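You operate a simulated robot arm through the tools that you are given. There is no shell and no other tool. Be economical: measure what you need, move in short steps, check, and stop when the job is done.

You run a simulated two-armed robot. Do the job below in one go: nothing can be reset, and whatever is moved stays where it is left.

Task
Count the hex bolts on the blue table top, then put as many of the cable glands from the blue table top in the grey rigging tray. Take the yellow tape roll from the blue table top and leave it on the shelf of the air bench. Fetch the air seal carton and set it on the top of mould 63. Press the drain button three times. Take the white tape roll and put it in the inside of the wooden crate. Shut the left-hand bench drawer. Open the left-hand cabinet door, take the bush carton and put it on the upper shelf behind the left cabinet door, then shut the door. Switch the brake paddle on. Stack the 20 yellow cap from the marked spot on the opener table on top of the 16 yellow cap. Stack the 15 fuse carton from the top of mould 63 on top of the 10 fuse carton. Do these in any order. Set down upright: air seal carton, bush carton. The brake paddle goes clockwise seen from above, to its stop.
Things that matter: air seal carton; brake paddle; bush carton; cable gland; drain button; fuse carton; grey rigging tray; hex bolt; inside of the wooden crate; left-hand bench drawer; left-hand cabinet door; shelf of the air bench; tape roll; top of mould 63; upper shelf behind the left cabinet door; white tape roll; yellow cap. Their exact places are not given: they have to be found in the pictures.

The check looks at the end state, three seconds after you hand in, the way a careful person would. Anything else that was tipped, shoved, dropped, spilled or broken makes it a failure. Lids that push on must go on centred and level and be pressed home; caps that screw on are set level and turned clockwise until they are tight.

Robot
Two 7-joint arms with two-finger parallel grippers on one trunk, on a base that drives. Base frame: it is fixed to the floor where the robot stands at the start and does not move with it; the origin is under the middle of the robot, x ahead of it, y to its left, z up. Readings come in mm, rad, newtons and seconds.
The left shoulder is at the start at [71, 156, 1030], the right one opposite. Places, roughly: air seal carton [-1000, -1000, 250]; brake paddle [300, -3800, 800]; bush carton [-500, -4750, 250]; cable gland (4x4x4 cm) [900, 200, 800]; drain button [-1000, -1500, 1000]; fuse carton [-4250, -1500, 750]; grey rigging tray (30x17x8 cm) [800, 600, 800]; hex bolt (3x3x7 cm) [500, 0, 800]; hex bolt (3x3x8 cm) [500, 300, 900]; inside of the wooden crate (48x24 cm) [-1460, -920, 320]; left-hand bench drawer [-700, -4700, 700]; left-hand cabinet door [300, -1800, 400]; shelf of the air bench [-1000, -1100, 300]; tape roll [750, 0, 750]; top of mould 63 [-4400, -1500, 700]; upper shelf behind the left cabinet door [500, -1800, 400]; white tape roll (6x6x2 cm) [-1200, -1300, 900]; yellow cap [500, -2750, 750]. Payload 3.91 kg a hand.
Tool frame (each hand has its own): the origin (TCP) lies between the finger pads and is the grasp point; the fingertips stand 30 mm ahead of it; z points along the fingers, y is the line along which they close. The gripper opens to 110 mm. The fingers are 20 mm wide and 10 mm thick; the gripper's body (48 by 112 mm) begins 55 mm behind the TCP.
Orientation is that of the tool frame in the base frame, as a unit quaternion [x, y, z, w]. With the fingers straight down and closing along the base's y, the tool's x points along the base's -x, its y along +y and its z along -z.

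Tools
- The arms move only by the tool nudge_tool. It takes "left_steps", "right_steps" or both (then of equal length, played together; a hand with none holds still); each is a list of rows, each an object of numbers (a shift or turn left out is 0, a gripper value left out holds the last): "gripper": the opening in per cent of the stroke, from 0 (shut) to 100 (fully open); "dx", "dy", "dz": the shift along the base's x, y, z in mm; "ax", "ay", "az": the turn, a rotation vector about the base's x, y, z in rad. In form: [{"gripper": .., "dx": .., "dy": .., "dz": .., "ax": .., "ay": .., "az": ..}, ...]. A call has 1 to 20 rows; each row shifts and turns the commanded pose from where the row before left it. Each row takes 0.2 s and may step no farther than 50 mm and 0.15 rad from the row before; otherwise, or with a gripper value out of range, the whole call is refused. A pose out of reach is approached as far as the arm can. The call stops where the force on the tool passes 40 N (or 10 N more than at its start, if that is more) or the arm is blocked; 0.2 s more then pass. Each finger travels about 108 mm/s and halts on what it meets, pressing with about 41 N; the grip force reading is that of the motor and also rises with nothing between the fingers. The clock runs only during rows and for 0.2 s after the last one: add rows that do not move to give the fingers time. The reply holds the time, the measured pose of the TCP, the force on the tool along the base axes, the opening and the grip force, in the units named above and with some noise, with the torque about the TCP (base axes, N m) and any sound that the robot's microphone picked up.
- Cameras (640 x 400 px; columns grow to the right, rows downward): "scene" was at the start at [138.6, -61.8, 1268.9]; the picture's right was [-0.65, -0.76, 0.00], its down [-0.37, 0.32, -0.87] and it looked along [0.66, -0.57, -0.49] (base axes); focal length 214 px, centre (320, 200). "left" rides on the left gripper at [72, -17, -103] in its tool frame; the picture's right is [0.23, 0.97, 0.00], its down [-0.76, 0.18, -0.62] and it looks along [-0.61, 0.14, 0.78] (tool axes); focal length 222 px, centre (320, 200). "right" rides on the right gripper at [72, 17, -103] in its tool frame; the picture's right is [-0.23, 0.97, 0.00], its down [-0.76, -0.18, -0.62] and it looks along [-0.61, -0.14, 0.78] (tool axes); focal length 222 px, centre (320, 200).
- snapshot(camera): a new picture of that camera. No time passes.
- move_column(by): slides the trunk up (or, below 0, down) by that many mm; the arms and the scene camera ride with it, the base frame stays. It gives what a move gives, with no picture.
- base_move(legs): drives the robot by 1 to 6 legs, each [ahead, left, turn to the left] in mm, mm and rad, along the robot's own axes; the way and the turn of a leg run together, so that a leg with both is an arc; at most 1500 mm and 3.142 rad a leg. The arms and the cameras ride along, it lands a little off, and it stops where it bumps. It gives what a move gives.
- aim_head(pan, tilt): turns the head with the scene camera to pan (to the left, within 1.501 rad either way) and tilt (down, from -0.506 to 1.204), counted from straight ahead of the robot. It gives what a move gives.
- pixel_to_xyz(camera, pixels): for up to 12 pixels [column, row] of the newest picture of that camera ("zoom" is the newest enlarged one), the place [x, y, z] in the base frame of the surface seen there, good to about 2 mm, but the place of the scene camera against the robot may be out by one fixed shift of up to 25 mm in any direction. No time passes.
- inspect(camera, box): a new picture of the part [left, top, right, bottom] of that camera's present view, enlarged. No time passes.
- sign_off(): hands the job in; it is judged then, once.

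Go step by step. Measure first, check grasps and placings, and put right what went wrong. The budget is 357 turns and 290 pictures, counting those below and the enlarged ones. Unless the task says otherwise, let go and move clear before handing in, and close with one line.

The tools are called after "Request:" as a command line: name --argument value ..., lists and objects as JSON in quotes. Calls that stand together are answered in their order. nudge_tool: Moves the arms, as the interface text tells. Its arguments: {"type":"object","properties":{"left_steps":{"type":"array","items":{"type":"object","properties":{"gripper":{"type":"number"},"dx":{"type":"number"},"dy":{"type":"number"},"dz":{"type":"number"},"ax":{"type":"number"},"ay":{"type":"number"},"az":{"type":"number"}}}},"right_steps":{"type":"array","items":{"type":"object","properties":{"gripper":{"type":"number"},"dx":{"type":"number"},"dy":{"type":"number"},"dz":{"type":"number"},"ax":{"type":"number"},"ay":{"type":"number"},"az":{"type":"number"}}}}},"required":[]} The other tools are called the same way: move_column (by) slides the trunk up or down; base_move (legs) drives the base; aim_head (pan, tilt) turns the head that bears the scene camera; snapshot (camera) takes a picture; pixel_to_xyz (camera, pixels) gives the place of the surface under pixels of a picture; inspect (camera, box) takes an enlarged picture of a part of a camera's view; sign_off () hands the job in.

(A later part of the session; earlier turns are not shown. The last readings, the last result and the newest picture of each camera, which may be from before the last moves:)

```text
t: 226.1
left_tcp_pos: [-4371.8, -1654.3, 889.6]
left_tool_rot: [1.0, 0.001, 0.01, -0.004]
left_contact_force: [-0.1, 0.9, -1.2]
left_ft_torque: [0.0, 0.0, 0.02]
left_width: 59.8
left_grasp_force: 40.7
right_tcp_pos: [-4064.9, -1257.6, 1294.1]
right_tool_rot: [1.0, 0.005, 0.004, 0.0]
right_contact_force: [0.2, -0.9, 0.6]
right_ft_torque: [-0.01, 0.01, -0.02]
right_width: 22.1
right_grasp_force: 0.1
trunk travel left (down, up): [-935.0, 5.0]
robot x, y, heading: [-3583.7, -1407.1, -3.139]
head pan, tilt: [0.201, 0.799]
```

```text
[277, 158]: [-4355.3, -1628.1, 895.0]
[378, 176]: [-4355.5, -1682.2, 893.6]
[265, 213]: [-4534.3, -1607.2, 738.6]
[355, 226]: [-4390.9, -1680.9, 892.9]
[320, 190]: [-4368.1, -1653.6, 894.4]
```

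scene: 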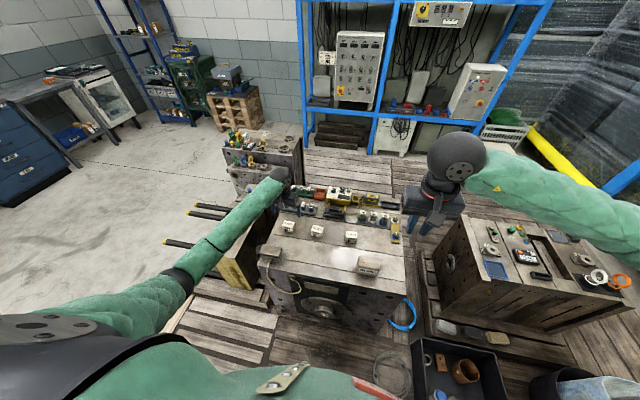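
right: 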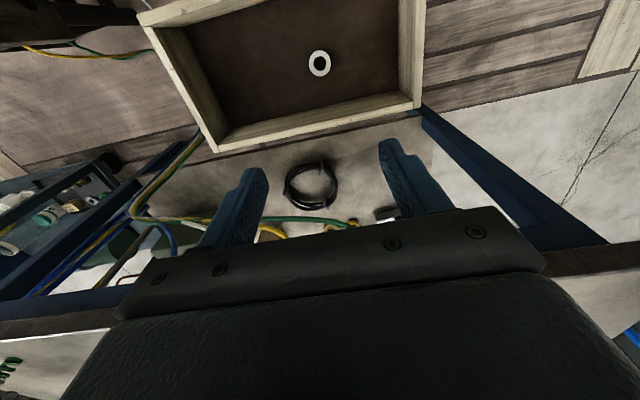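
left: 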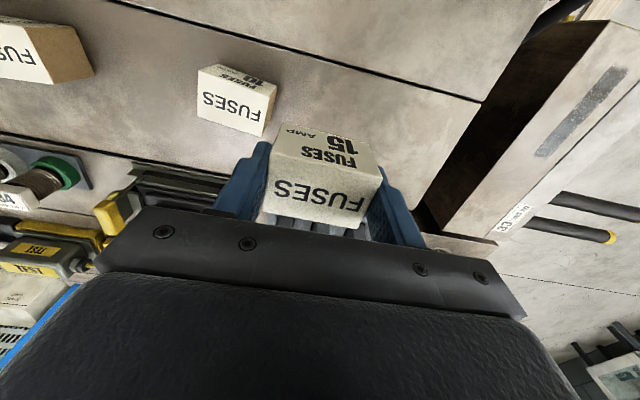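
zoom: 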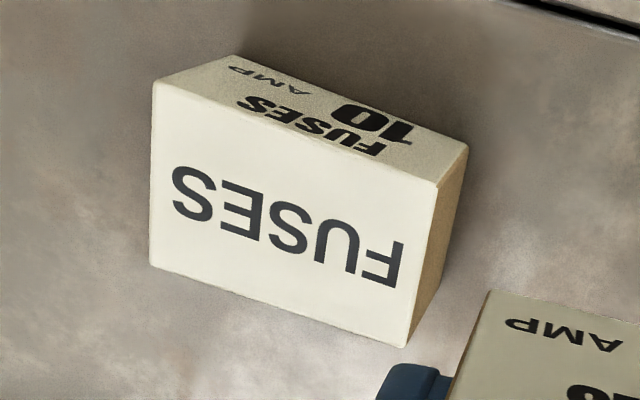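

Carton 10 centre is (-4373,-1572.6), yawed about -0.09 relative to the held carton. I'll align over it and lower to just above contact.

Request:
nudge_tool --left_steps '[{"dy": 40, "az": -0.09}, {"dy": 42}, {}, {"dz": -30}, {"dz": -26}, {}]'

Request:
snapshot --camera "left"

Request:
inspect --camera "scene" --box '[230, 150, 430, 290]'

```text
t: 227.5
left_tcp_pos: [-4373.7, -1569.3, 832.4]
left_tool_rot: [0.999, -0.044, 0.009, -0.004]
left_contact_force: [-0.6, 0.3, -2.0]
left_ft_torque: [0.02, -0.01, -0.01]
left_width: 59.4
left_grasp_force: 41.2
right_tcp_pos: [-4064.6, -1254.3, 1294.4]
right_tool_rot: [1.0, 0.005, 0.003, 0.0]
right_contact_force: [-0.3, -0.2, 0.7]
right_ft_torque: [-0.02, 0.0, 0.0]
right_width: 22.1
right_grasp_force: 0.1
trunk travel left (down, up): [-935.0, 5.0]
robot x, y, heading: [-3585.4, -1405.5, -3.134]
head pan, tilt: [0.201, 0.799]
```

```text
174 pictures are left
```

left: 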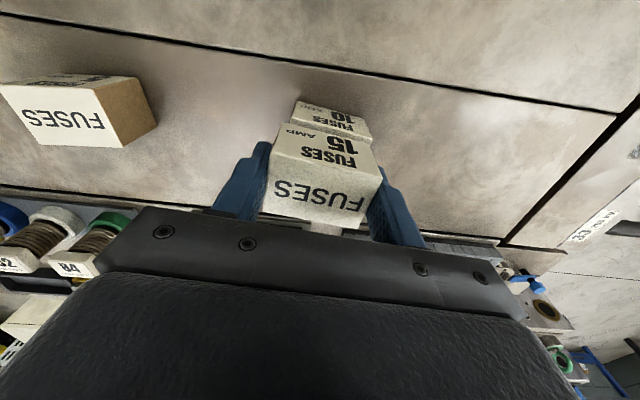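

```text
2.86 times, centred on (330, 220) of scene
```

zoom: 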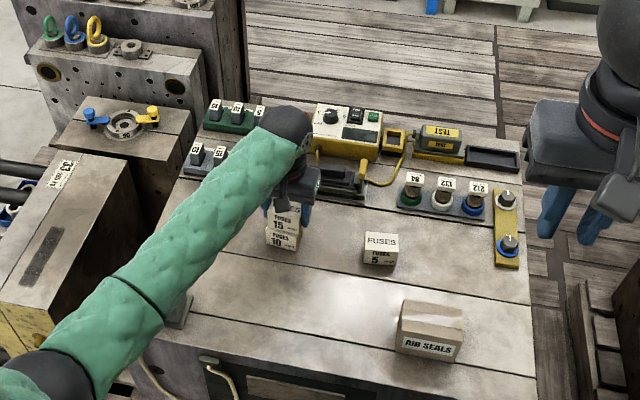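

Request:
inspect --camera "left" --box '[250, 80, 400, 240]'

Request:
pixel_to_xyz --camera "left" --pixels '[[297, 108], [367, 122], [284, 133], [371, 150], [300, 118], [360, 130], [295, 140], [360, 152]]'

```text
2.50 times, centred on (325, 160) of left
```

zoom: 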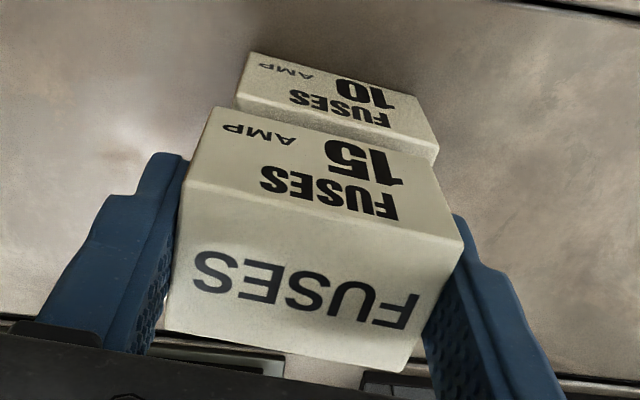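

```text
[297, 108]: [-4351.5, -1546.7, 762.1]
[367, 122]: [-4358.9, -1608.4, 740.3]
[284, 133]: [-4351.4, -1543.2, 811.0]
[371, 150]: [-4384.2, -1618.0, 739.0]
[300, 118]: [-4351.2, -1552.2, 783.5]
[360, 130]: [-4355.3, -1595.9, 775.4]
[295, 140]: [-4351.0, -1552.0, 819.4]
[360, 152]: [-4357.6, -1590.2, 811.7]
```

They line up; I'll shift 2 mm in -y and lower the last few millimetres.

Request:
nudge_tool --left_steps '[{"dy": -2, "dz": -3}, {"dz": -2}, {"dz": -1}, {}]'

```text
t: 228.5
left_tcp_pos: [-4373.2, -1571.8, 827.9]
left_tool_rot: [0.999, -0.044, 0.009, -0.005]
left_contact_force: [-0.1, -0.1, -0.8]
left_ft_torque: [-0.02, -0.02, 0.0]
left_width: 59.4
left_grasp_force: 41.4
right_tcp_pos: [-4065.2, -1254.7, 1293.7]
right_tool_rot: [1.0, 0.005, 0.004, 0.001]
right_contact_force: [0.3, -0.1, -0.4]
right_ft_torque: [-0.01, -0.01, 0.0]
right_width: 21.9
right_grasp_force: 0.1
trunk travel left (down, up): [-935.0, 5.0]
robot x, y, heading: [-3579.2, -1402.2, -3.137]
head pan, tilt: [0.201, 0.799]
```

Request:
nudge_tool --left_steps '[{"dz": -1.5}, {"dz": -1}, {}]'

```text
t: 229.3
left_tcp_pos: [-4374.3, -1572.4, 825.7]
left_tool_rot: [0.999, -0.044, 0.009, -0.004]
left_contact_force: [0.3, 0.6, -1.0]
left_ft_torque: [-0.01, 0.0, -0.02]
left_width: 59.7
left_grasp_force: 40.8
right_tcp_pos: [-4066.6, -1255.3, 1294.3]
right_tool_rot: [1.0, 0.004, 0.003, -0.001]
right_contact_force: [-0.8, -0.2, -1.0]
right_ft_torque: [0.03, 0.0, -0.01]
right_width: 21.9
right_grasp_force: 0.3
trunk travel left (down, up): [-935.0, 5.0]
robot x, y, heading: [-3582.7, -1405.9, -3.139]
head pan, tilt: [0.201, 0.799]
```

Request:
nudge_tool --left_steps '[{"dz": -1}, {"dz": -1}, {}]'

```text
t: 230.1
left_tcp_pos: [-4373.4, -1573.0, 824.5]
left_tool_rot: [0.999, -0.044, 0.009, -0.003]
left_contact_force: [-0.7, -1.1, 4.6]
left_ft_torque: [-0.18, 0.08, -0.04]
left_width: 59.7
left_grasp_force: 40.8
right_tcp_pos: [-4065.0, -1256.8, 1295.6]
right_tool_rot: [1.0, 0.006, 0.004, 0.0]
right_contact_force: [0.1, -0.1, -0.5]
right_ft_torque: [0.0, 0.03, 0.03]
right_width: 22.0
right_grasp_force: 0.0
trunk travel left (down, up): [-935.0, 5.0]
robot x, y, heading: [-3583.9, -1402.3, -3.137]
head pan, tilt: [0.201, 0.799]
```

Contact (about 6 N). I'll release to a modest opening and rise straight.

Request:
nudge_tool --left_steps '[{"gripper": 80}, {}, {}, {"dz": 20}, {"dz": 40}, {"dz": 45}, {"dz": 45}, {}]'

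Request:
snapshot --camera "left"

Request:
inspect --camera "scene" --box '[230, 170, 430, 310]'

```text
t: 231.9
left_tcp_pos: [-4373.6, -1571.1, 972.0]
left_tool_rot: [0.999, -0.045, 0.009, -0.004]
left_contact_force: [-0.5, 0.6, 0.1]
left_ft_torque: [0.0, 0.01, -0.05]
left_width: 87.9
left_grasp_force: 0.0
right_tcp_pos: [-4066.0, -1255.6, 1293.5]
right_tool_rot: [1.0, 0.005, 0.004, 0.001]
right_contact_force: [0.0, -0.7, 0.1]
right_ft_torque: [-0.01, 0.0, 0.0]
right_width: 22.2
right_grasp_force: 0.0
trunk travel left (down, up): [-935.0, 5.0]
robot x, y, heading: [-3579.0, -1405.2, -3.134]
head pan, tilt: [0.201, 0.799]
```

```text
171 pictures are left
```

left: 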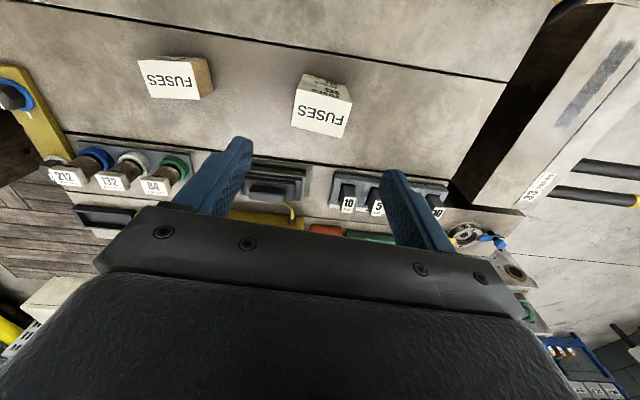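

```text
2.86 times, centred on (330, 240) of scene
```

zoom: 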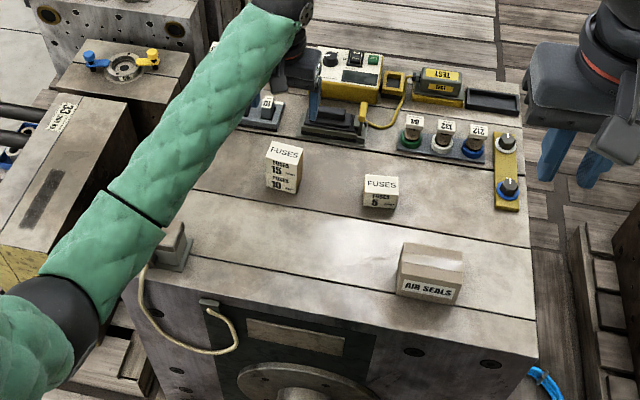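

Carton 15 sits squarely on 10, and the air seals carton stands on mould 63. I'll tuck the left hand and look along the way south.

Request:
nudge_tool --left_steps '[{"dz": 40, "dx": 10, "az": 0.09}, {"dz": 40, "dx": 20}, {"dx": 45, "dy": -10}, {"dx": 45, "dy": -10}, {"dx": 45, "dy": -10}, {"dx": 45, "dy": -10}, {"dx": 45, "dy": -10}, {"dx": 45, "dy": -10}, {"dx": 45, "dy": -10}, {"gripper": 20}]'

Request:
aim_head --pan 1.5 --tilt 0.5

Request:
snapshot --camera "scene"

```text
t: 234.1
left_tcp_pos: [-4028.3, -1639.7, 1052.5]
left_tool_rot: [1.0, 0.001, 0.009, -0.003]
left_contact_force: [-0.7, -0.3, 0.6]
left_ft_torque: [0.02, -0.01, -0.01]
left_width: 22.0
left_grasp_force: 0.3
right_tcp_pos: [-4066.3, -1254.8, 1293.7]
right_tool_rot: [1.0, 0.005, 0.004, 0.0]
right_contact_force: [0.4, -0.6, -0.6]
right_ft_torque: [-0.03, -0.02, 0.03]
right_width: 22.0
right_grasp_force: 0.1
trunk travel left (down, up): [-935.0, 5.0]
robot x, y, heading: [-3578.4, -1403.9, -3.134]
head pan, tilt: [0.201, 0.799]
```

```text
t: 235.6
left_tcp_pos: [-4027.5, -1640.3, 1052.8]
left_tool_rot: [1.0, 0.001, 0.008, -0.004]
left_contact_force: [0.8, 0.8, 0.1]
left_ft_torque: [0.01, -0.01, -0.04]
left_width: 21.9
left_grasp_force: 0.1
right_tcp_pos: [-4064.5, -1256.5, 1293.8]
right_tool_rot: [1.0, 0.006, 0.003, 0.0]
right_contact_force: [-0.4, -0.3, 0.6]
right_ft_torque: [0.0, 0.04, 0.02]
right_width: 22.0
right_grasp_force: 0.1
trunk travel left (down, up): [-935.0, 5.0]
robot x, y, heading: [-3583.5, -1408.5, -3.135]
head pan, tilt: [1.499, 0.499]
```

```text
169 pictures are left
```

scene: 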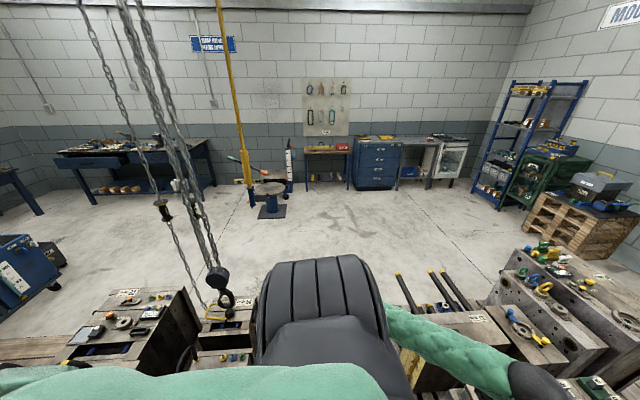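

Request:
pixel_to_xyz --camera "scene" --pixels '[[398, 275], [432, 272], [475, 300], [410, 310], [220, 280], [222, 300], [190, 320], [250, 320], [250, 300], [205, 360], [410, 360], [300, 255]]'

Request:
inspect --camera "scene" --box '[130, 230, 530, 400]'

```text
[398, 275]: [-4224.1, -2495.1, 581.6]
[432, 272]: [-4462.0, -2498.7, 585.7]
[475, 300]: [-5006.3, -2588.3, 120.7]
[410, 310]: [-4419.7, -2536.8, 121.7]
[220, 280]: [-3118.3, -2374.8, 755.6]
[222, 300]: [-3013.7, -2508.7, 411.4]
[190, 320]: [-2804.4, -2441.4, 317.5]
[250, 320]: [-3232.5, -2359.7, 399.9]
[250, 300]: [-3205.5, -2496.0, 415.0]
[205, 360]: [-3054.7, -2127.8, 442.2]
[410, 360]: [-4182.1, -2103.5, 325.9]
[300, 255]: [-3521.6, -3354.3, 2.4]
```

```text
1.60 times, centred on (330, 315) of scene
```

zoom: 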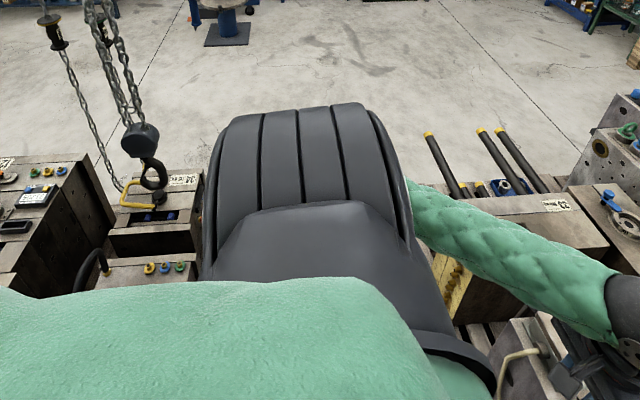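

The gap is about 940 mm wide and free, with the hook at x -3118. I'll strafe south facing west.

Request:
base_move --legs '[[90, 0, 0], [0, 1000, 0], [0, 950, 0]]'

Request:
aim_head --pan 1.5 --tilt 0.4

Request:
snapshot --camera "scene"

```text
t: 246.0
left_tcp_pos: [-4057.2, -3595.6, 1051.8]
left_tool_rot: [1.0, 0.019, 0.008, -0.004]
left_contact_force: [-0.1, 0.3, 0.0]
left_ft_torque: [-0.02, -0.02, 0.01]
left_width: 21.9
left_grasp_force: 0.0
right_tcp_pos: [-4108.9, -3212.4, 1294.9]
right_tool_rot: [1.0, 0.023, 0.003, 0.0]
right_contact_force: [-0.5, -0.9, -0.1]
right_ft_torque: [-0.01, 0.02, 0.0]
right_width: 22.1
right_grasp_force: 0.1
trunk travel left (down, up): [-935.0, 5.0]
robot x, y, heading: [-3620.0, -3344.1, -3.098]
head pan, tilt: [1.499, 0.499]
```

```text
t: 246.6
left_tcp_pos: [-4057.5, -3595.6, 1052.9]
left_tool_rot: [1.0, 0.018, 0.01, -0.004]
left_contact_force: [-0.1, 0.7, -0.3]
left_ft_torque: [0.0, 0.0, -0.01]
left_width: 21.9
left_grasp_force: 0.1
right_tcp_pos: [-4108.7, -3212.8, 1294.2]
right_tool_rot: [1.0, 0.023, 0.004, 0.0]
right_contact_force: [0.0, 0.1, -0.2]
right_ft_torque: [0.02, -0.01, 0.02]
right_width: 22.0
right_grasp_force: 0.1
trunk travel left (down, up): [-935.0, 5.0]
robot x, y, heading: [-3621.7, -3342.3, -3.103]
head pan, tilt: [1.499, 0.4]
```

```text
167 pictures are left
```

scene: 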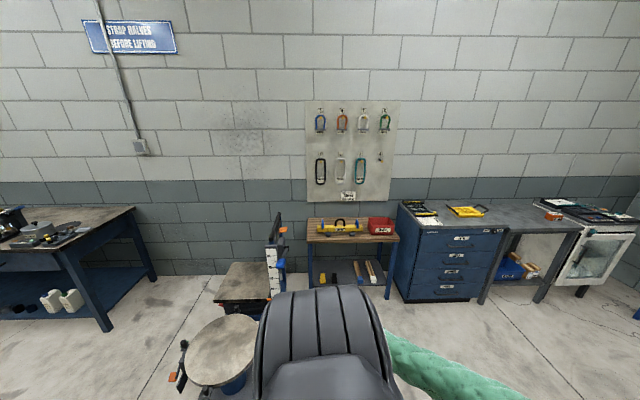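

Request:
pixel_to_xyz --camera "scene" --pixels '[[185, 365], [220, 340], [240, 290], [120, 320], [60, 230], [135, 210]]'

Request:
base_move --legs '[[0, -250, 0], [0, 0, 1.55], [0, 0, 1.55]]'

Request:
aim_head --pan -0.4 --tilt 0.4

Request:
snapshot --camera "scene"

```text
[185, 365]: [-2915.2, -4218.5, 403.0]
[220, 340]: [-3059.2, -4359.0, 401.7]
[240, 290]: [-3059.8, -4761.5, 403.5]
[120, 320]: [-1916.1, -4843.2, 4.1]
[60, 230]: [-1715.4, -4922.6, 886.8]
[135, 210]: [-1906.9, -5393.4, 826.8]
```

```text
t: 254.2
left_tcp_pos: [-3178.8, -3304.6, 1057.7]
left_tool_rot: [0.44, 0.898, -0.003, -0.007]
left_contact_force: [0.2, 1.9, -1.4]
left_ft_torque: [-0.13, 0.02, -0.01]
left_width: 21.9
left_grasp_force: 0.0
right_tcp_pos: [-3459.4, -3565.9, 1294.5]
right_tool_rot: [0.435, 0.9, 0.004, -0.002]
right_contact_force: [0.3, -0.3, 0.0]
right_ft_torque: [0.04, 0.05, 0.04]
right_width: 21.7
right_grasp_force: 0.2
trunk travel left (down, up): [-935.0, 5.0]
robot x, y, heading: [-3632.9, -3087.5, -0.91]
head pan, tilt: [1.499, 0.4]
stopped in leg 3: the robot was blocked; the commanded pose is now the measured one
```

```text
t: 256.0
left_tcp_pos: [-3177.7, -3303.5, 1056.5]
left_tool_rot: [0.44, 0.898, -0.004, -0.007]
left_contact_force: [0.6, -0.5, -0.4]
left_ft_torque: [-0.01, -0.05, -0.01]
left_width: 21.7
left_grasp_force: 0.1
right_tcp_pos: [-3457.4, -3565.3, 1292.5]
right_tool_rot: [0.435, 0.9, 0.004, -0.003]
right_contact_force: [0.2, -0.4, -0.2]
right_ft_torque: [0.0, 0.01, 0.01]
right_width: 22.0
right_grasp_force: 0.1
trunk travel left (down, up): [-935.0, 5.0]
robot x, y, heading: [-3635.4, -3086.2, -0.905]
head pan, tilt: [-0.4, 0.4]
```

```text
166 pictures are left
```

scene: 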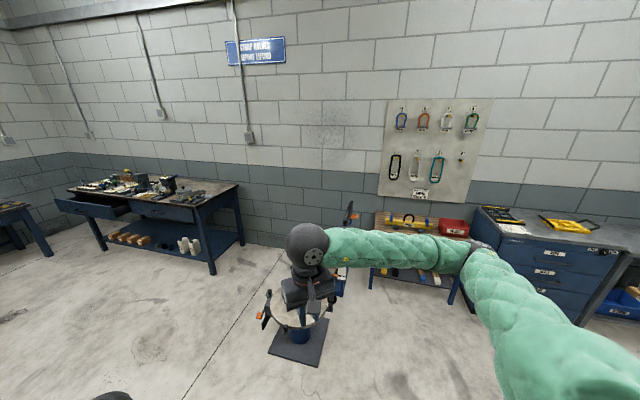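

Blocked near the end of the turn; something on the left. I'll look there.

Request:
aim_head --pan 0.9 --tilt 0.3

Request:
snapshot --camera "scene"

```text
t: 257.5
left_tcp_pos: [-3177.7, -3304.1, 1056.9]
left_tool_rot: [0.441, 0.898, -0.003, -0.007]
left_contact_force: [0.2, 0.0, 0.2]
left_ft_torque: [0.0, 0.0, 0.01]
left_width: 21.8
left_grasp_force: 0.1
right_tcp_pos: [-3457.6, -3564.0, 1294.3]
right_tool_rot: [0.434, 0.901, 0.005, -0.003]
right_contact_force: [-0.9, -0.3, 1.1]
right_ft_torque: [0.0, 0.0, 0.0]
right_width: 22.1
right_grasp_force: 0.1
trunk travel left (down, up): [-935.0, 5.0]
robot x, y, heading: [-3633.5, -3087.7, -0.903]
head pan, tilt: [0.901, 0.3]
```

```text
165 pictures are left
```

scene: 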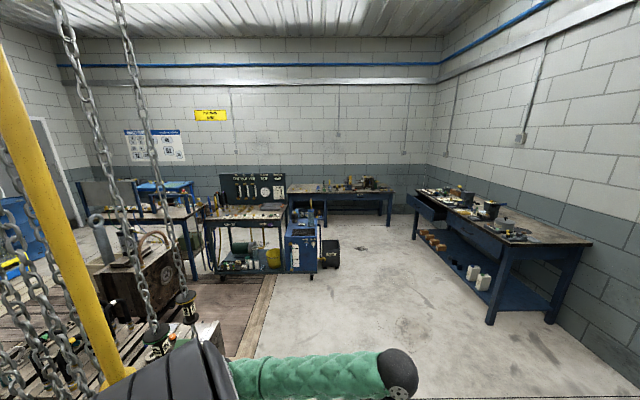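

A yellow hoist pole and chains are close on the left. I'll turn back slightly, move away to the right, then finish the turn.

Request:
pixel_to_xyz --camera "scene" --pixels '[[60, 220], [120, 370], [150, 230], [80, 120], [188, 305], [20, 280]]'

Request:
base_move --legs '[[0, 0, -0.1], [0, -450, 0], [0, 0, 0.5], [0, 0, 0.5]]'

Request:
snapshot --camera "scene"

```text
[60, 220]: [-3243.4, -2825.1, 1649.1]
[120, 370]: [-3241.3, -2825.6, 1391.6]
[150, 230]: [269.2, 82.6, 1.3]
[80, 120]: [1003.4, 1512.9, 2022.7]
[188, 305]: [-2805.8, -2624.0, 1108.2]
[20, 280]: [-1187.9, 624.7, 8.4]
```

```text
t: 263.6
left_tcp_pos: [-3568.9, -3102.1, 1057.5]
left_tool_rot: [0.002, 1.0, -0.008, -0.003]
left_contact_force: [-0.1, -0.6, -0.6]
left_ft_torque: [-0.01, -0.01, 0.01]
left_width: 21.9
left_grasp_force: 0.0
right_tcp_pos: [-3536.6, -3483.6, 1296.1]
right_tool_rot: [-0.005, 1.0, -0.001, -0.002]
right_contact_force: [-0.1, 0.0, 0.1]
right_ft_torque: [-0.01, -0.04, 0.01]
right_width: 22.2
right_grasp_force: 0.0
trunk travel left (down, up): [-935.0, 5.0]
robot x, y, heading: [-4017.2, -3330.4, 0.003]
head pan, tilt: [0.901, 0.3]
```

```text
164 pictures are left
```

scene: 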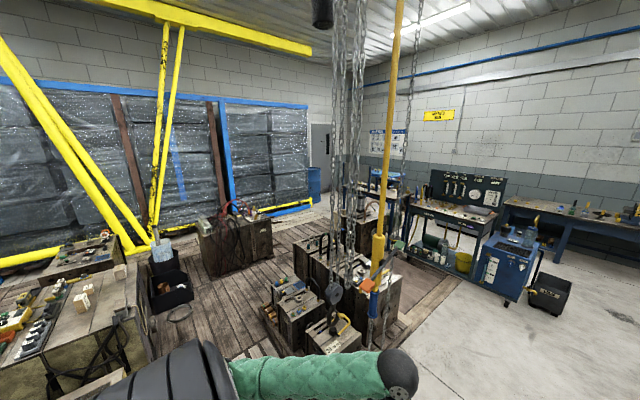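

The way east along y ≈ -3560 is clear of the pole (y -2825). I'll drive there.

Request:
base_move --legs '[[0, -230, 0], [1500, 0, 0], [1000, 0, 0]]'

Request:
aim_head --pan -0.5 --tilt 0.5

Request:
snapshot --camera "scene"

```text
t: 277.3
left_tcp_pos: [-1020.9, -3293.0, 1058.1]
left_tool_rot: [-0.007, 1.0, -0.008, -0.002]
left_contact_force: [-0.1, 0.1, 0.2]
left_ft_torque: [-0.01, 0.02, -0.02]
left_width: 22.3
left_grasp_force: 0.1
right_tcp_pos: [-983.4, -3672.8, 1295.8]
right_tool_rot: [-0.013, 1.0, 0.0, -0.002]
right_contact_force: [-1.0, 0.6, 0.7]
right_ft_torque: [0.0, -0.03, 0.04]
right_width: 22.0
right_grasp_force: 0.1
trunk travel left (down, up): [-935.0, 5.0]
robot x, y, heading: [-1462.8, -3530.1, 0.022]
head pan, tilt: [0.901, 0.3]
```

```text
t: 278.9
left_tcp_pos: [-1020.5, -3292.8, 1057.4]
left_tool_rot: [-0.007, 1.0, -0.008, -0.003]
left_contact_force: [-0.2, -0.4, -0.3]
left_ft_torque: [0.01, 0.0, 0.01]
left_width: 21.9
left_grasp_force: 0.1
right_tcp_pos: [-983.6, -3672.7, 1296.4]
right_tool_rot: [-0.013, 1.0, 0.0, -0.002]
right_contact_force: [-1.5, 0.8, -0.1]
right_ft_torque: [0.01, -0.04, 0.02]
right_width: 21.8
right_grasp_force: 0.0
trunk travel left (down, up): [-935.0, 5.0]
robot x, y, heading: [-1462.8, -3530.2, 0.019]
head pan, tilt: [-0.499, 0.499]
```

```text
163 pictures are left
```

scene: 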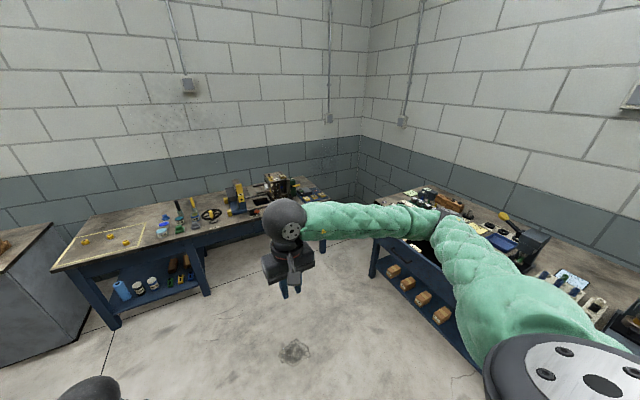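

The south bench with its drawer and four cartons is on the right. I'll turn south and strafe east to face it.

Request:
base_move --legs '[[300, 0, 0], [0, 0, -1.59], [0, 400, 0]]'

Request:
aim_head --pan 0.0 --tilt 0.5

Request:
snapshot --camera "scene"

```text
t: 280.5
left_tcp_pos: [-818.5, -3294.8, 1052.8]
left_tool_rot: [-0.003, 1.0, -0.012, -0.004]
left_contact_force: [0.4, 1.7, 0.2]
left_ft_torque: [-0.11, 0.01, 0.01]
left_width: 21.9
left_grasp_force: 0.1
right_tcp_pos: [-782.5, -3674.9, 1295.4]
right_tool_rot: [-0.008, 1.0, -0.005, -0.004]
right_contact_force: [1.5, 0.8, 0.4]
right_ft_torque: [-0.14, 0.04, 0.04]
right_width: 21.8
right_grasp_force: 0.2
trunk travel left (down, up): [-935.0, 5.0]
robot x, y, heading: [-1273.2, -3538.1, 0.011]
head pan, tilt: [-0.499, 0.499]
stopped in leg 1: the robot was blocked; the commanded pose is now the measured one
```

```text
t: 281.5
left_tcp_pos: [-824.1, -3309.3, 1059.2]
left_tool_rot: [-0.002, 1.0, -0.007, -0.001]
left_contact_force: [0.0, -0.2, 0.5]
left_ft_torque: [0.0, 0.0, 0.0]
left_width: 21.9
left_grasp_force: 0.1
right_tcp_pos: [-791.8, -3689.5, 1296.6]
right_tool_rot: [-0.007, 1.0, 0.0, -0.001]
right_contact_force: [-0.3, 0.8, -0.2]
right_ft_torque: [-0.02, -0.03, -0.02]
right_width: 22.2
right_grasp_force: 0.0
trunk travel left (down, up): [-935.0, 5.0]
robot x, y, heading: [-1268.3, -3540.2, 0.008]
head pan, tilt: [0.0, 0.499]
```

```text
162 pictures are left
```

scene: 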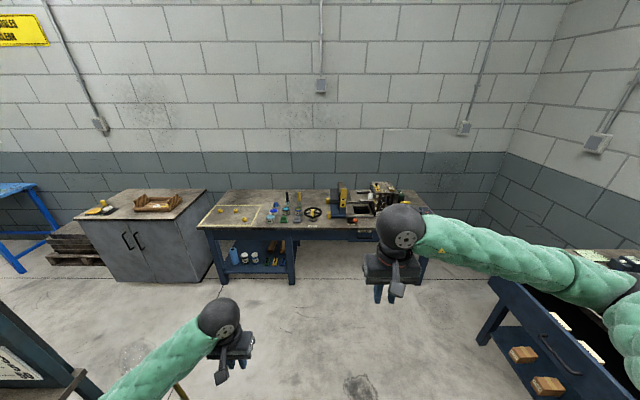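

Request:
aim_head --pan -1.3 --tilt 0.6

Request:
snapshot --camera "scene"

Request:
aim_head --pan 1.3 --tilt 0.6

Request:
snapshot --camera "scene"

```text
t: 282.9
left_tcp_pos: [-821.9, -3308.6, 1058.4]
left_tool_rot: [-0.001, 1.0, -0.008, -0.002]
left_contact_force: [-0.6, 0.3, -0.2]
left_ft_torque: [0.0, 0.01, 0.0]
left_width: 22.1
left_grasp_force: 0.1
right_tcp_pos: [-787.5, -3690.1, 1296.6]
right_tool_rot: [-0.007, 1.0, 0.0, -0.002]
right_contact_force: [0.1, 0.0, 0.1]
right_ft_torque: [-0.04, -0.03, -0.03]
right_width: 22.1
right_grasp_force: 0.2
trunk travel left (down, up): [-935.0, 5.0]
robot x, y, heading: [-1265.2, -3541.2, 0.006]
head pan, tilt: [-1.3, 0.6]
```

```text
161 pictures are left
```

scene: 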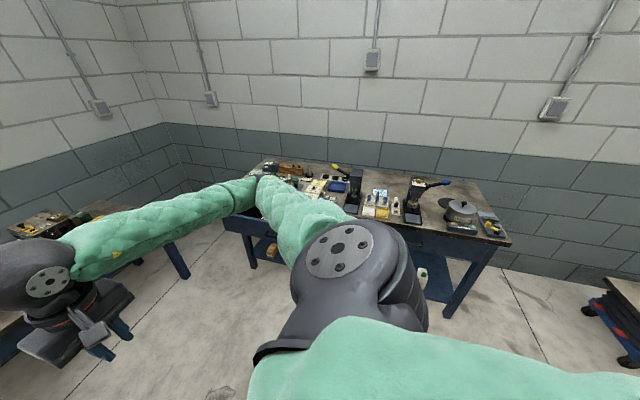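

```text
t: 285.3
left_tcp_pos: [-821.8, -3308.5, 1058.0]
left_tool_rot: [-0.002, 1.0, -0.008, -0.002]
left_contact_force: [0.6, -0.2, -0.3]
left_ft_torque: [0.03, -0.04, 0.0]
left_width: 21.9
left_grasp_force: 0.1
right_tcp_pos: [-788.6, -3689.3, 1297.2]
right_tool_rot: [-0.007, 1.0, 0.0, -0.002]
right_contact_force: [-0.5, 0.5, -0.7]
right_ft_torque: [0.04, 0.0, 0.02]
right_width: 21.9
right_grasp_force: 0.0
trunk travel left (down, up): [-935.0, 5.0]
robot x, y, heading: [-1261.9, -3538.9, 0.005]
head pan, tilt: [1.3, 0.6]
```

```text
160 pictures are left
```

scene: 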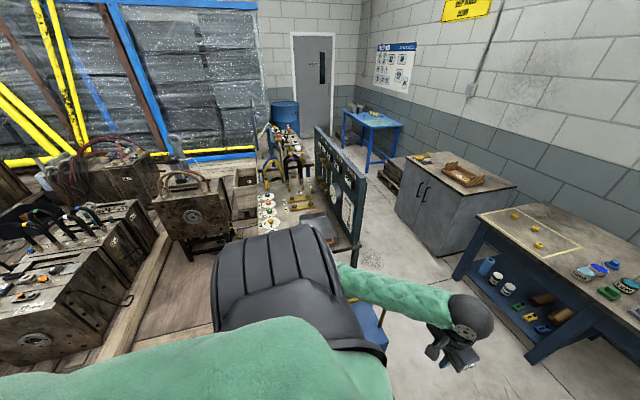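

The left elbow is near the blue trolley. I'll back up, shift south and turn to face the south bench there.

Request:
base_move --legs '[[-250, 0, 0], [0, -150, 0], [0, 0, -1.576]]'

Request:
aim_head --pan 0.3 --tilt 0.5

Request:
snapshot --camera "scene"

```text
t: 291.9
left_tcp_pos: [-1286.0, -4145.2, 1057.3]
left_tool_rot: [0.714, 0.7, -0.005, -0.007]
left_contact_force: [0.4, -1.0, 0.5]
left_ft_torque: [0.01, -0.01, 0.06]
left_width: 21.9
left_grasp_force: 0.2
right_tcp_pos: [-1668.3, -4168.7, 1294.9]
right_tool_rot: [0.711, 0.703, 0.001, -0.002]
right_contact_force: [0.5, -0.1, -0.6]
right_ft_torque: [-0.01, 0.04, 0.0]
right_width: 21.9
right_grasp_force: 0.0
trunk travel left (down, up): [-935.0, 5.0]
robot x, y, heading: [-1503.3, -3694.8, -1.586]
head pan, tilt: [1.3, 0.6]
```

```text
t: 293.1
left_tcp_pos: [-1285.4, -4144.8, 1058.5]
left_tool_rot: [0.714, 0.7, -0.004, -0.007]
left_contact_force: [-0.1, -0.2, 0.4]
left_ft_torque: [-0.02, 0.0, 0.0]
left_width: 22.2
left_grasp_force: 0.0
right_tcp_pos: [-1669.2, -4169.1, 1295.2]
right_tool_rot: [0.711, 0.703, 0.002, -0.001]
right_contact_force: [-0.5, 0.0, -0.3]
right_ft_torque: [-0.02, -0.01, 0.03]
right_width: 22.2
right_grasp_force: 0.0
trunk travel left (down, up): [-935.0, 5.0]
robot x, y, heading: [-1505.3, -3697.3, -1.59]
head pan, tilt: [0.3, 0.499]
```

```text
159 pictures are left
```

scene: 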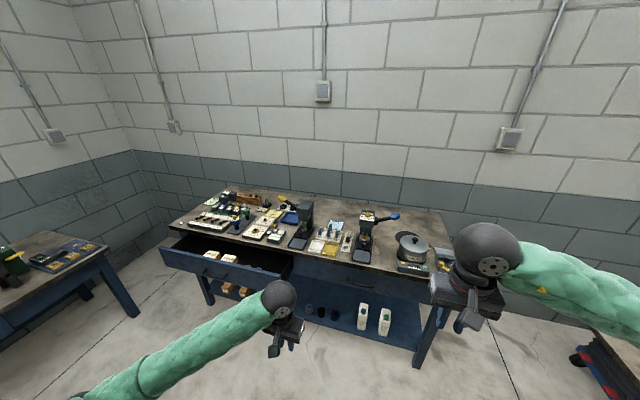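

The left drawer is open at (215,262). I'll measure things before strafing east.

Request:
pixel_to_xyz --camera "scene" --pixels '[[165, 250], [285, 275], [225, 275], [190, 232], [310, 265], [100, 262], [130, 310], [225, 290], [245, 293], [430, 280], [212, 256], [230, 259]]'

Request:
inspect --camera "scene" --box '[140, 180, 340, 320]'

```text
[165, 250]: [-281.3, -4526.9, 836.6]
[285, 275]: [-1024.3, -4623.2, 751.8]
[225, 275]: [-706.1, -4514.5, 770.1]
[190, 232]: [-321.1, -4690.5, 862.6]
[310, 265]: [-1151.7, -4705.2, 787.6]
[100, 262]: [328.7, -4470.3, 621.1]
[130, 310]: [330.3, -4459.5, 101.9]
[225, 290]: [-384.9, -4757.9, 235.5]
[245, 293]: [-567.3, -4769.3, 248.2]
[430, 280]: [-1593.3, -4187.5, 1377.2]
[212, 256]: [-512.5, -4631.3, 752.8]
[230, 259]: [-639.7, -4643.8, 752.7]
```

```text
2.86 times, centred on (240, 250) of scene
```

zoom: 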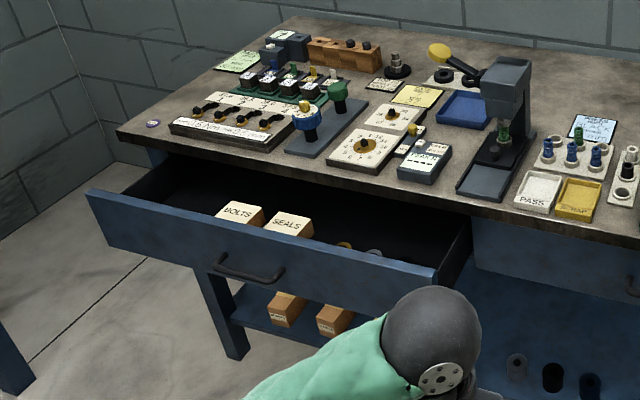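

The drawer front is at y ≈ -4520, centre x ≈ -650. I'll strafe east in front of it and close in.

Request:
base_move --legs '[[0, 780, 0.015], [130, 0, 0]]'

Request:
aim_head --pan 0.0 --tilt 0.7

Request:
snapshot --camera "scene"

Request:
snapshot --camera "left"

```text
t: 298.4
left_tcp_pos: [-482.2, -4290.0, 1058.8]
left_tool_rot: [0.715, 0.699, -0.003, -0.007]
left_contact_force: [-0.6, 0.6, -0.1]
left_ft_torque: [-0.02, 0.03, -0.01]
left_width: 21.8
left_grasp_force: 0.0
right_tcp_pos: [-863.4, -4313.9, 1296.4]
right_tool_rot: [0.711, 0.703, 0.0, -0.001]
right_contact_force: [-0.2, 0.3, 0.2]
right_ft_torque: [-0.02, 0.03, -0.01]
right_width: 22.0
right_grasp_force: 0.1
trunk travel left (down, up): [-935.0, 5.0]
robot x, y, heading: [-703.1, -3840.0, -1.587]
head pan, tilt: [0.3, 0.499]
```

```text
t: 299.2
left_tcp_pos: [-482.4, -4291.8, 1058.1]
left_tool_rot: [0.715, 0.7, -0.005, -0.007]
left_contact_force: [-0.7, 0.2, -0.3]
left_ft_torque: [0.01, 0.0, -0.02]
left_width: 22.0
left_grasp_force: 0.1
right_tcp_pos: [-864.5, -4315.8, 1296.0]
right_tool_rot: [0.711, 0.703, 0.001, -0.001]
right_contact_force: [-0.6, -0.8, 0.2]
right_ft_torque: [-0.01, 0.05, 0.01]
right_width: 21.9
right_grasp_force: 0.0
trunk travel left (down, up): [-935.0, 5.0]
robot x, y, heading: [-703.5, -3841.5, -1.581]
head pan, tilt: [0.0, 0.7]
```

```text
157 pictures are left
```

scene: 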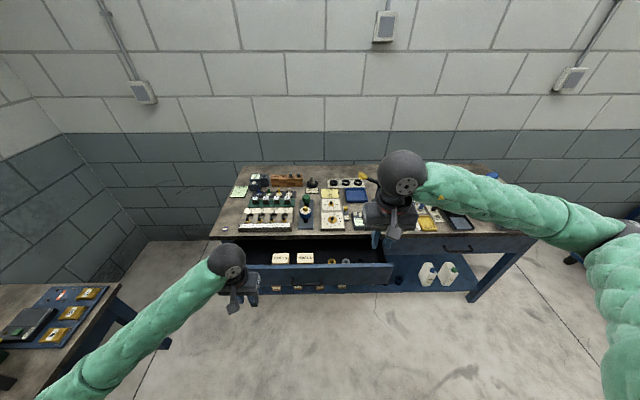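

```text
156 pictures are left
```

left: 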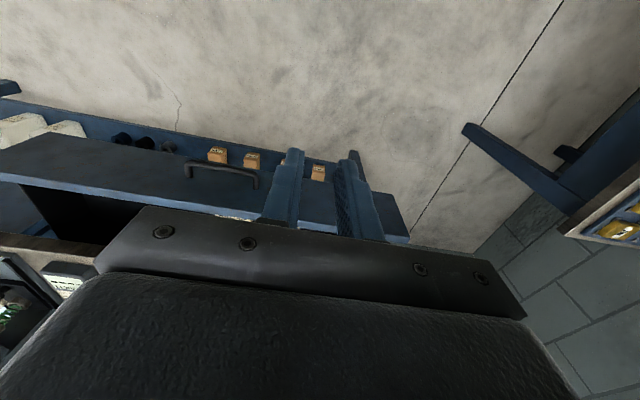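

Request:
pixel_to_xyz --camera "left" --pixels '[[190, 172], [250, 180], [100, 165], [390, 222], [60, 180], [217, 155], [252, 160], [318, 172], [350, 155], [290, 150]]'

Request:
pixel_to_xyz --camera "scene" --pixels '[[225, 240], [390, 280], [230, 280], [320, 265], [500, 235], [320, 290]]'

```text
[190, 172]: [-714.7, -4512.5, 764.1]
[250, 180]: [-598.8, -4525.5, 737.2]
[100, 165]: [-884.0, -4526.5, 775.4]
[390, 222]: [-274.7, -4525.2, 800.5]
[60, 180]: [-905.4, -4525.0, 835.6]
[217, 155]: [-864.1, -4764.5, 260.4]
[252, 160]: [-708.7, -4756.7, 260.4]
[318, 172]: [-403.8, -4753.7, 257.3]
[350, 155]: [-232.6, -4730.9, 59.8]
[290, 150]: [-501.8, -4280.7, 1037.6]
```

```text
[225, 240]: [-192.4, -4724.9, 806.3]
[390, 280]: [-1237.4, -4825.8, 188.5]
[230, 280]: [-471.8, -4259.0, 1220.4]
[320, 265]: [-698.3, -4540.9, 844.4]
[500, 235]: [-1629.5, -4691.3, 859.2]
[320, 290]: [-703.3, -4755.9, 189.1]
```

The drawer panel is at y -4526 with its handle at x -600..-715. I'll lower the trunk and tilt the left hand forward to push the panel with closed fingertips.

Request:
move_column --by -250

Request:
nudge_tool --left_steps '[{"gripper": 0, "ax": -0.15}, {"ax": -0.15}, {"ax": -0.15}, {"ax": -0.15}, {"ax": -0.15}, {"ax": -0.15}, {"ax": -0.15}, {}]'

Request:
snapshot --camera "scene"

```text
t: 301.7
left_tcp_pos: [-481.8, -4290.5, 807.9]
left_tool_rot: [0.715, 0.699, -0.005, -0.007]
left_contact_force: [0.4, -0.4, 0.3]
left_ft_torque: [-0.04, 0.02, 0.0]
left_width: 22.0
left_grasp_force: 0.1
right_tcp_pos: [-864.6, -4314.6, 1046.8]
right_tool_rot: [0.71, 0.704, 0.001, -0.001]
right_contact_force: [-0.8, -0.2, 0.2]
right_ft_torque: [0.02, -0.01, 0.02]
right_width: 22.1
right_grasp_force: 0.1
trunk travel left (down, up): [-685.0, 255.0]
robot x, y, heading: [-700.9, -3838.5, -1.585]
head pan, tilt: [0.0, 0.7]
```

```text
t: 303.5
left_tcp_pos: [-481.7, -4299.0, 801.0]
left_tool_rot: [0.621, 0.603, -0.354, 0.353]
left_contact_force: [-0.1, 0.3, 0.6]
left_ft_torque: [0.04, 0.01, -0.01]
left_width: 0.0
left_grasp_force: 37.9
left hand out of reach, approached as far as the arm can: row 4
right_tcp_pos: [-864.9, -4315.4, 1046.1]
right_tool_rot: [0.71, 0.704, 0.001, -0.001]
right_contact_force: [-0.5, -1.1, 0.7]
right_ft_torque: [0.02, 0.03, 0.0]
right_width: 22.1
right_grasp_force: 0.0
trunk travel left (down, up): [-685.0, 255.0]
robot x, y, heading: [-705.5, -3840.4, -1.59]
head pan, tilt: [0.0, 0.7]
```

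```text
155 pictures are left
```

scene: 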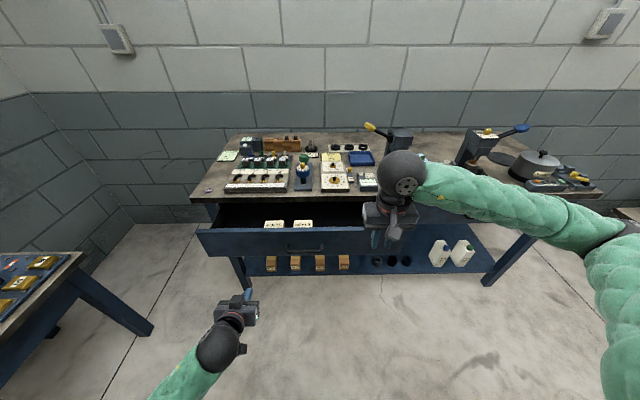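

The hand is tilted; tips at z ≈ 786. I'll go to just before the panel at x -557 and then push.

Request:
nudge_tool --left_steps '[{"dx": -40, "dy": -30}, {"dx": -35, "dy": -30}, {"dy": -45}, {"dy": -45}, {"dy": -35}, {}]'

Request:
snapshot --camera "left"

Request:
snapshot --camera "scene"

```text
t: 304.9
left_tcp_pos: [-555.9, -4483.1, 802.8]
left_tool_rot: [0.622, 0.604, -0.354, 0.352]
left_contact_force: [-1.0, -0.2, 0.1]
left_ft_torque: [0.02, 0.01, -0.01]
left_width: 0.3
left_grasp_force: 37.7
right_tcp_pos: [-864.8, -4314.8, 1046.0]
right_tool_rot: [0.711, 0.703, 0.001, -0.001]
right_contact_force: [-0.3, 0.2, 0.0]
right_ft_torque: [-0.03, 0.0, -0.01]
right_width: 22.0
right_grasp_force: 0.1
trunk travel left (down, up): [-685.0, 255.0]
robot x, y, heading: [-703.4, -3840.2, -1.585]
head pan, tilt: [0.0, 0.7]
```

```text
154 pictures are left
```

left: 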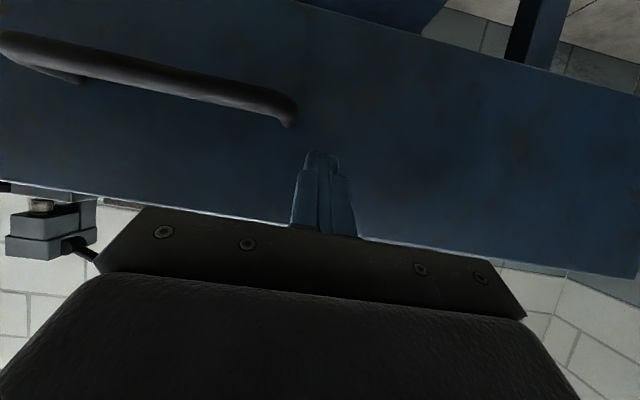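

```text
153 pictures are left
```

scene: 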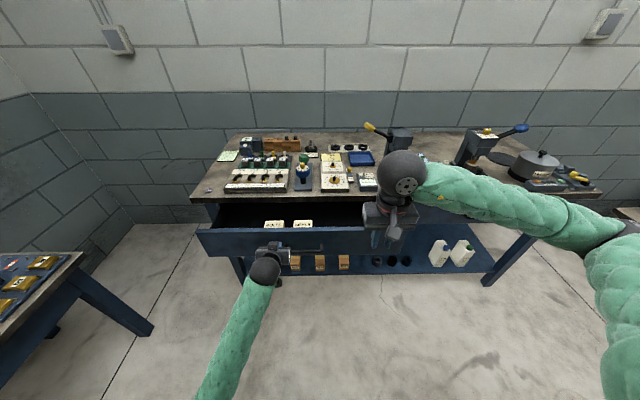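

The tips face the panel beside the handle. I'll push slowly.

Request:
nudge_tool --left_steps '[{"dy": -12}, {"dy": -12}, {"dy": -12}, {"dy": -12}, {"dy": -12}, {"dy": -12}, {"dy": -12}, {"dy": -12}, {"dy": -12}, {"dy": -12}, {"dy": -12}, {"dy": -12}]'

Request:
snapshot --camera "scene"

```text
t: 307.5
left_tcp_pos: [-556.6, -4628.9, 799.9]
left_tool_rot: [0.622, 0.603, -0.354, 0.352]
left_contact_force: [-0.1, -0.2, 0.5]
left_ft_torque: [-0.01, -0.01, 0.05]
left_width: 0.0
left_grasp_force: 38.1
right_tcp_pos: [-864.8, -4316.1, 1045.9]
right_tool_rot: [0.711, 0.703, 0.001, -0.001]
right_contact_force: [-0.4, -0.8, 0.4]
right_ft_torque: [0.0, 0.02, 0.0]
right_width: 21.9
right_grasp_force: 0.2
trunk travel left (down, up): [-685.0, 255.0]
robot x, y, heading: [-705.6, -3838.6, -1.593]
head pan, tilt: [0.0, 0.7]
```

```text
152 pictures are left
```

scene: 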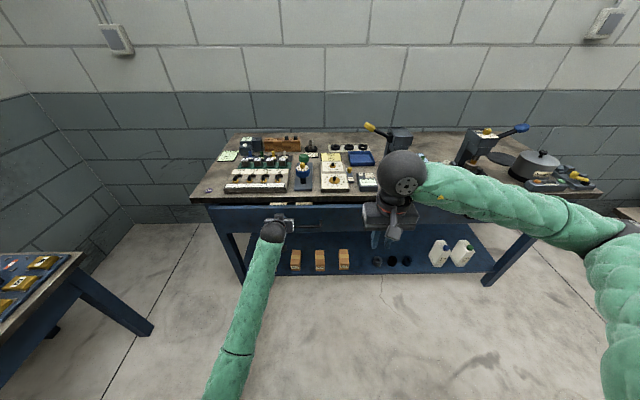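

Request:
nudge_tool --left_steps '[{"dy": -8}, {"dy": -8}, {"dy": -8}, {"dy": -8}, {"dy": -8}, {"dy": -8}]'

Request:
snapshot --camera "left"

Request:
inspect --camera "scene" --box '[180, 140, 420, 300]'

```text
t: 308.9
left_tcp_pos: [-558.6, -4669.5, 801.1]
left_tool_rot: [0.622, 0.604, -0.353, 0.352]
left_contact_force: [0.9, 20.8, 6.5]
left_ft_torque: [-0.12, -0.09, 0.04]
left_width: 0.0
left_grasp_force: 37.6
right_tcp_pos: [-864.4, -4314.9, 1046.7]
right_tool_rot: [0.71, 0.704, 0.001, -0.001]
right_contact_force: [0.4, 0.0, -0.5]
right_ft_torque: [-0.01, -0.01, -0.02]
right_width: 22.0
right_grasp_force: 0.0
trunk travel left (down, up): [-685.0, 255.0]
robot x, y, heading: [-703.6, -3842.3, -1.588]
head pan, tilt: [0.0, 0.7]
stopped in row 6 (left hand): the force on the tool passed its limit at 47 N (the readings are from after the stop); the commanded pose is now the measured one
```

```text
151 pictures are left
```

left: 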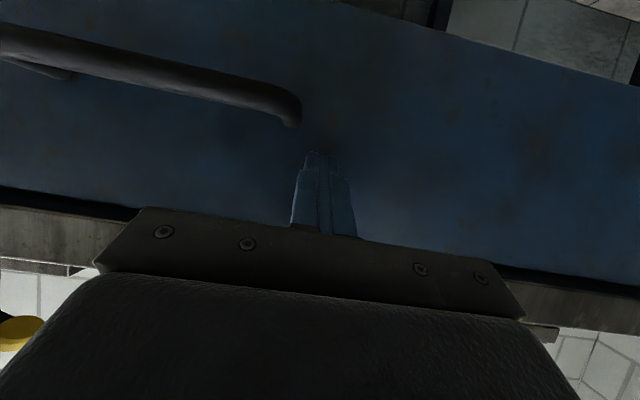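

```text
2.50 times, centred on (300, 220) of scene
```

zoom: 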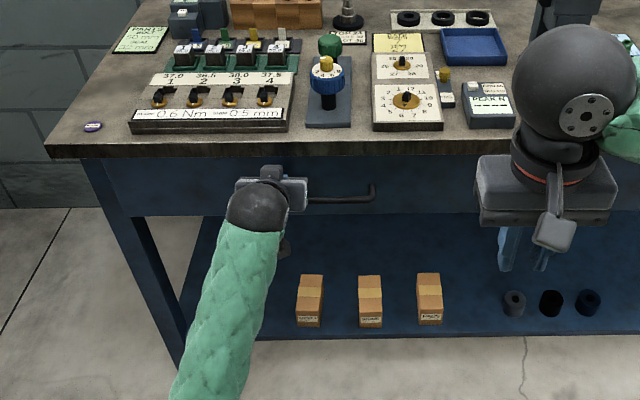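

Hit the stop at 47 N: the drawer is shut. I'll withdraw and look at it and the carton labels.

Request:
nudge_tool --left_steps '[{"dy": 30}, {"dy": 45}, {"dy": 45}, {"dy": 45}, {"dy": 45}, {"dy": 45}, {"dy": 45}, {"dx": 45, "dy": 20}, {"dx": 45}]'

Request:
move_column --by -400

Request:
aim_head --pan 0.0 --tilt 0.5

Request:
snapshot --camera "scene"

Request:
inspect --camera "scene" --box '[200, 150, 440, 300]'

```text
t: 310.9
left_tcp_pos: [-464.1, -4351.8, 799.2]
left_tool_rot: [0.622, 0.603, -0.354, 0.351]
left_contact_force: [-0.3, 0.6, 0.7]
left_ft_torque: [-0.03, 0.01, 0.02]
left_width: 0.0
left_grasp_force: 37.8
right_tcp_pos: [-864.0, -4316.1, 1046.2]
right_tool_rot: [0.711, 0.704, 0.001, -0.001]
right_contact_force: [-0.3, 0.3, -0.9]
right_ft_torque: [-0.01, 0.01, 0.0]
right_width: 21.9
right_grasp_force: 0.1
trunk travel left (down, up): [-685.0, 255.0]
robot x, y, heading: [-702.4, -3844.1, -1.58]
head pan, tilt: [0.0, 0.7]
```

```text
t: 314.8
left_tcp_pos: [-465.3, -4351.2, 400.4]
left_tool_rot: [0.622, 0.604, -0.353, 0.352]
left_contact_force: [0.4, 1.7, -0.7]
left_ft_torque: [-0.01, 0.0, 0.04]
left_width: 0.1
left_grasp_force: 37.4
right_tcp_pos: [-862.9, -4314.9, 645.3]
right_tool_rot: [0.711, 0.703, 0.001, 0.0]
right_contact_force: [-0.4, 0.4, 0.6]
right_ft_torque: [0.02, 0.0, 0.0]
right_width: 22.1
right_grasp_force: 0.0
trunk travel left (down, up): [-285.0, 655.0]
robot x, y, heading: [-702.1, -3842.9, -1.584]
head pan, tilt: [0.0, 0.7]
```

```text
t: 315.5
left_tcp_pos: [-464.6, -4350.1, 400.2]
left_tool_rot: [0.622, 0.604, -0.353, 0.352]
left_contact_force: [0.8, 0.5, 0.2]
left_ft_torque: [-0.02, -0.01, 0.01]
left_width: 0.0
left_grasp_force: 37.6
right_tcp_pos: [-864.2, -4314.1, 644.5]
right_tool_rot: [0.711, 0.703, 0.001, -0.001]
right_contact_force: [0.7, 0.1, -0.1]
right_ft_torque: [-0.01, -0.01, 0.01]
right_width: 22.2
right_grasp_force: 0.1
trunk travel left (down, up): [-285.0, 655.0]
robot x, y, heading: [-703.7, -3840.8, -1.587]
head pan, tilt: [0.0, 0.499]
```

```text
149 pictures are left
```

scene: 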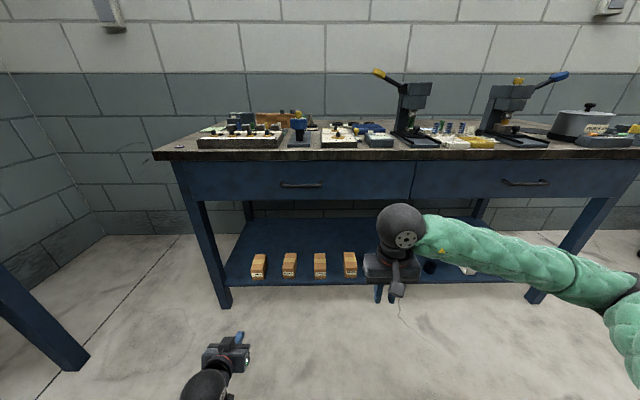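

```text
2.67 times, centred on (320, 225) of scene
```

zoom: 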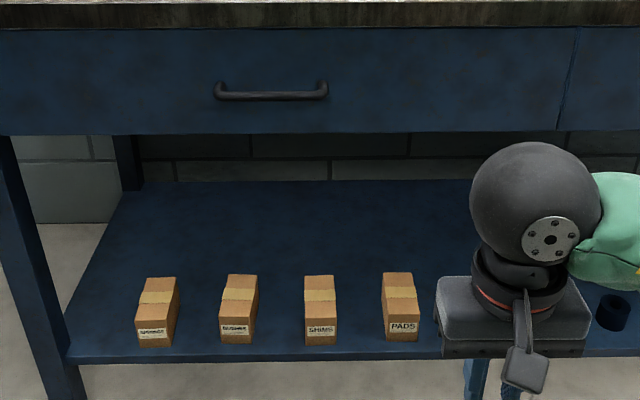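

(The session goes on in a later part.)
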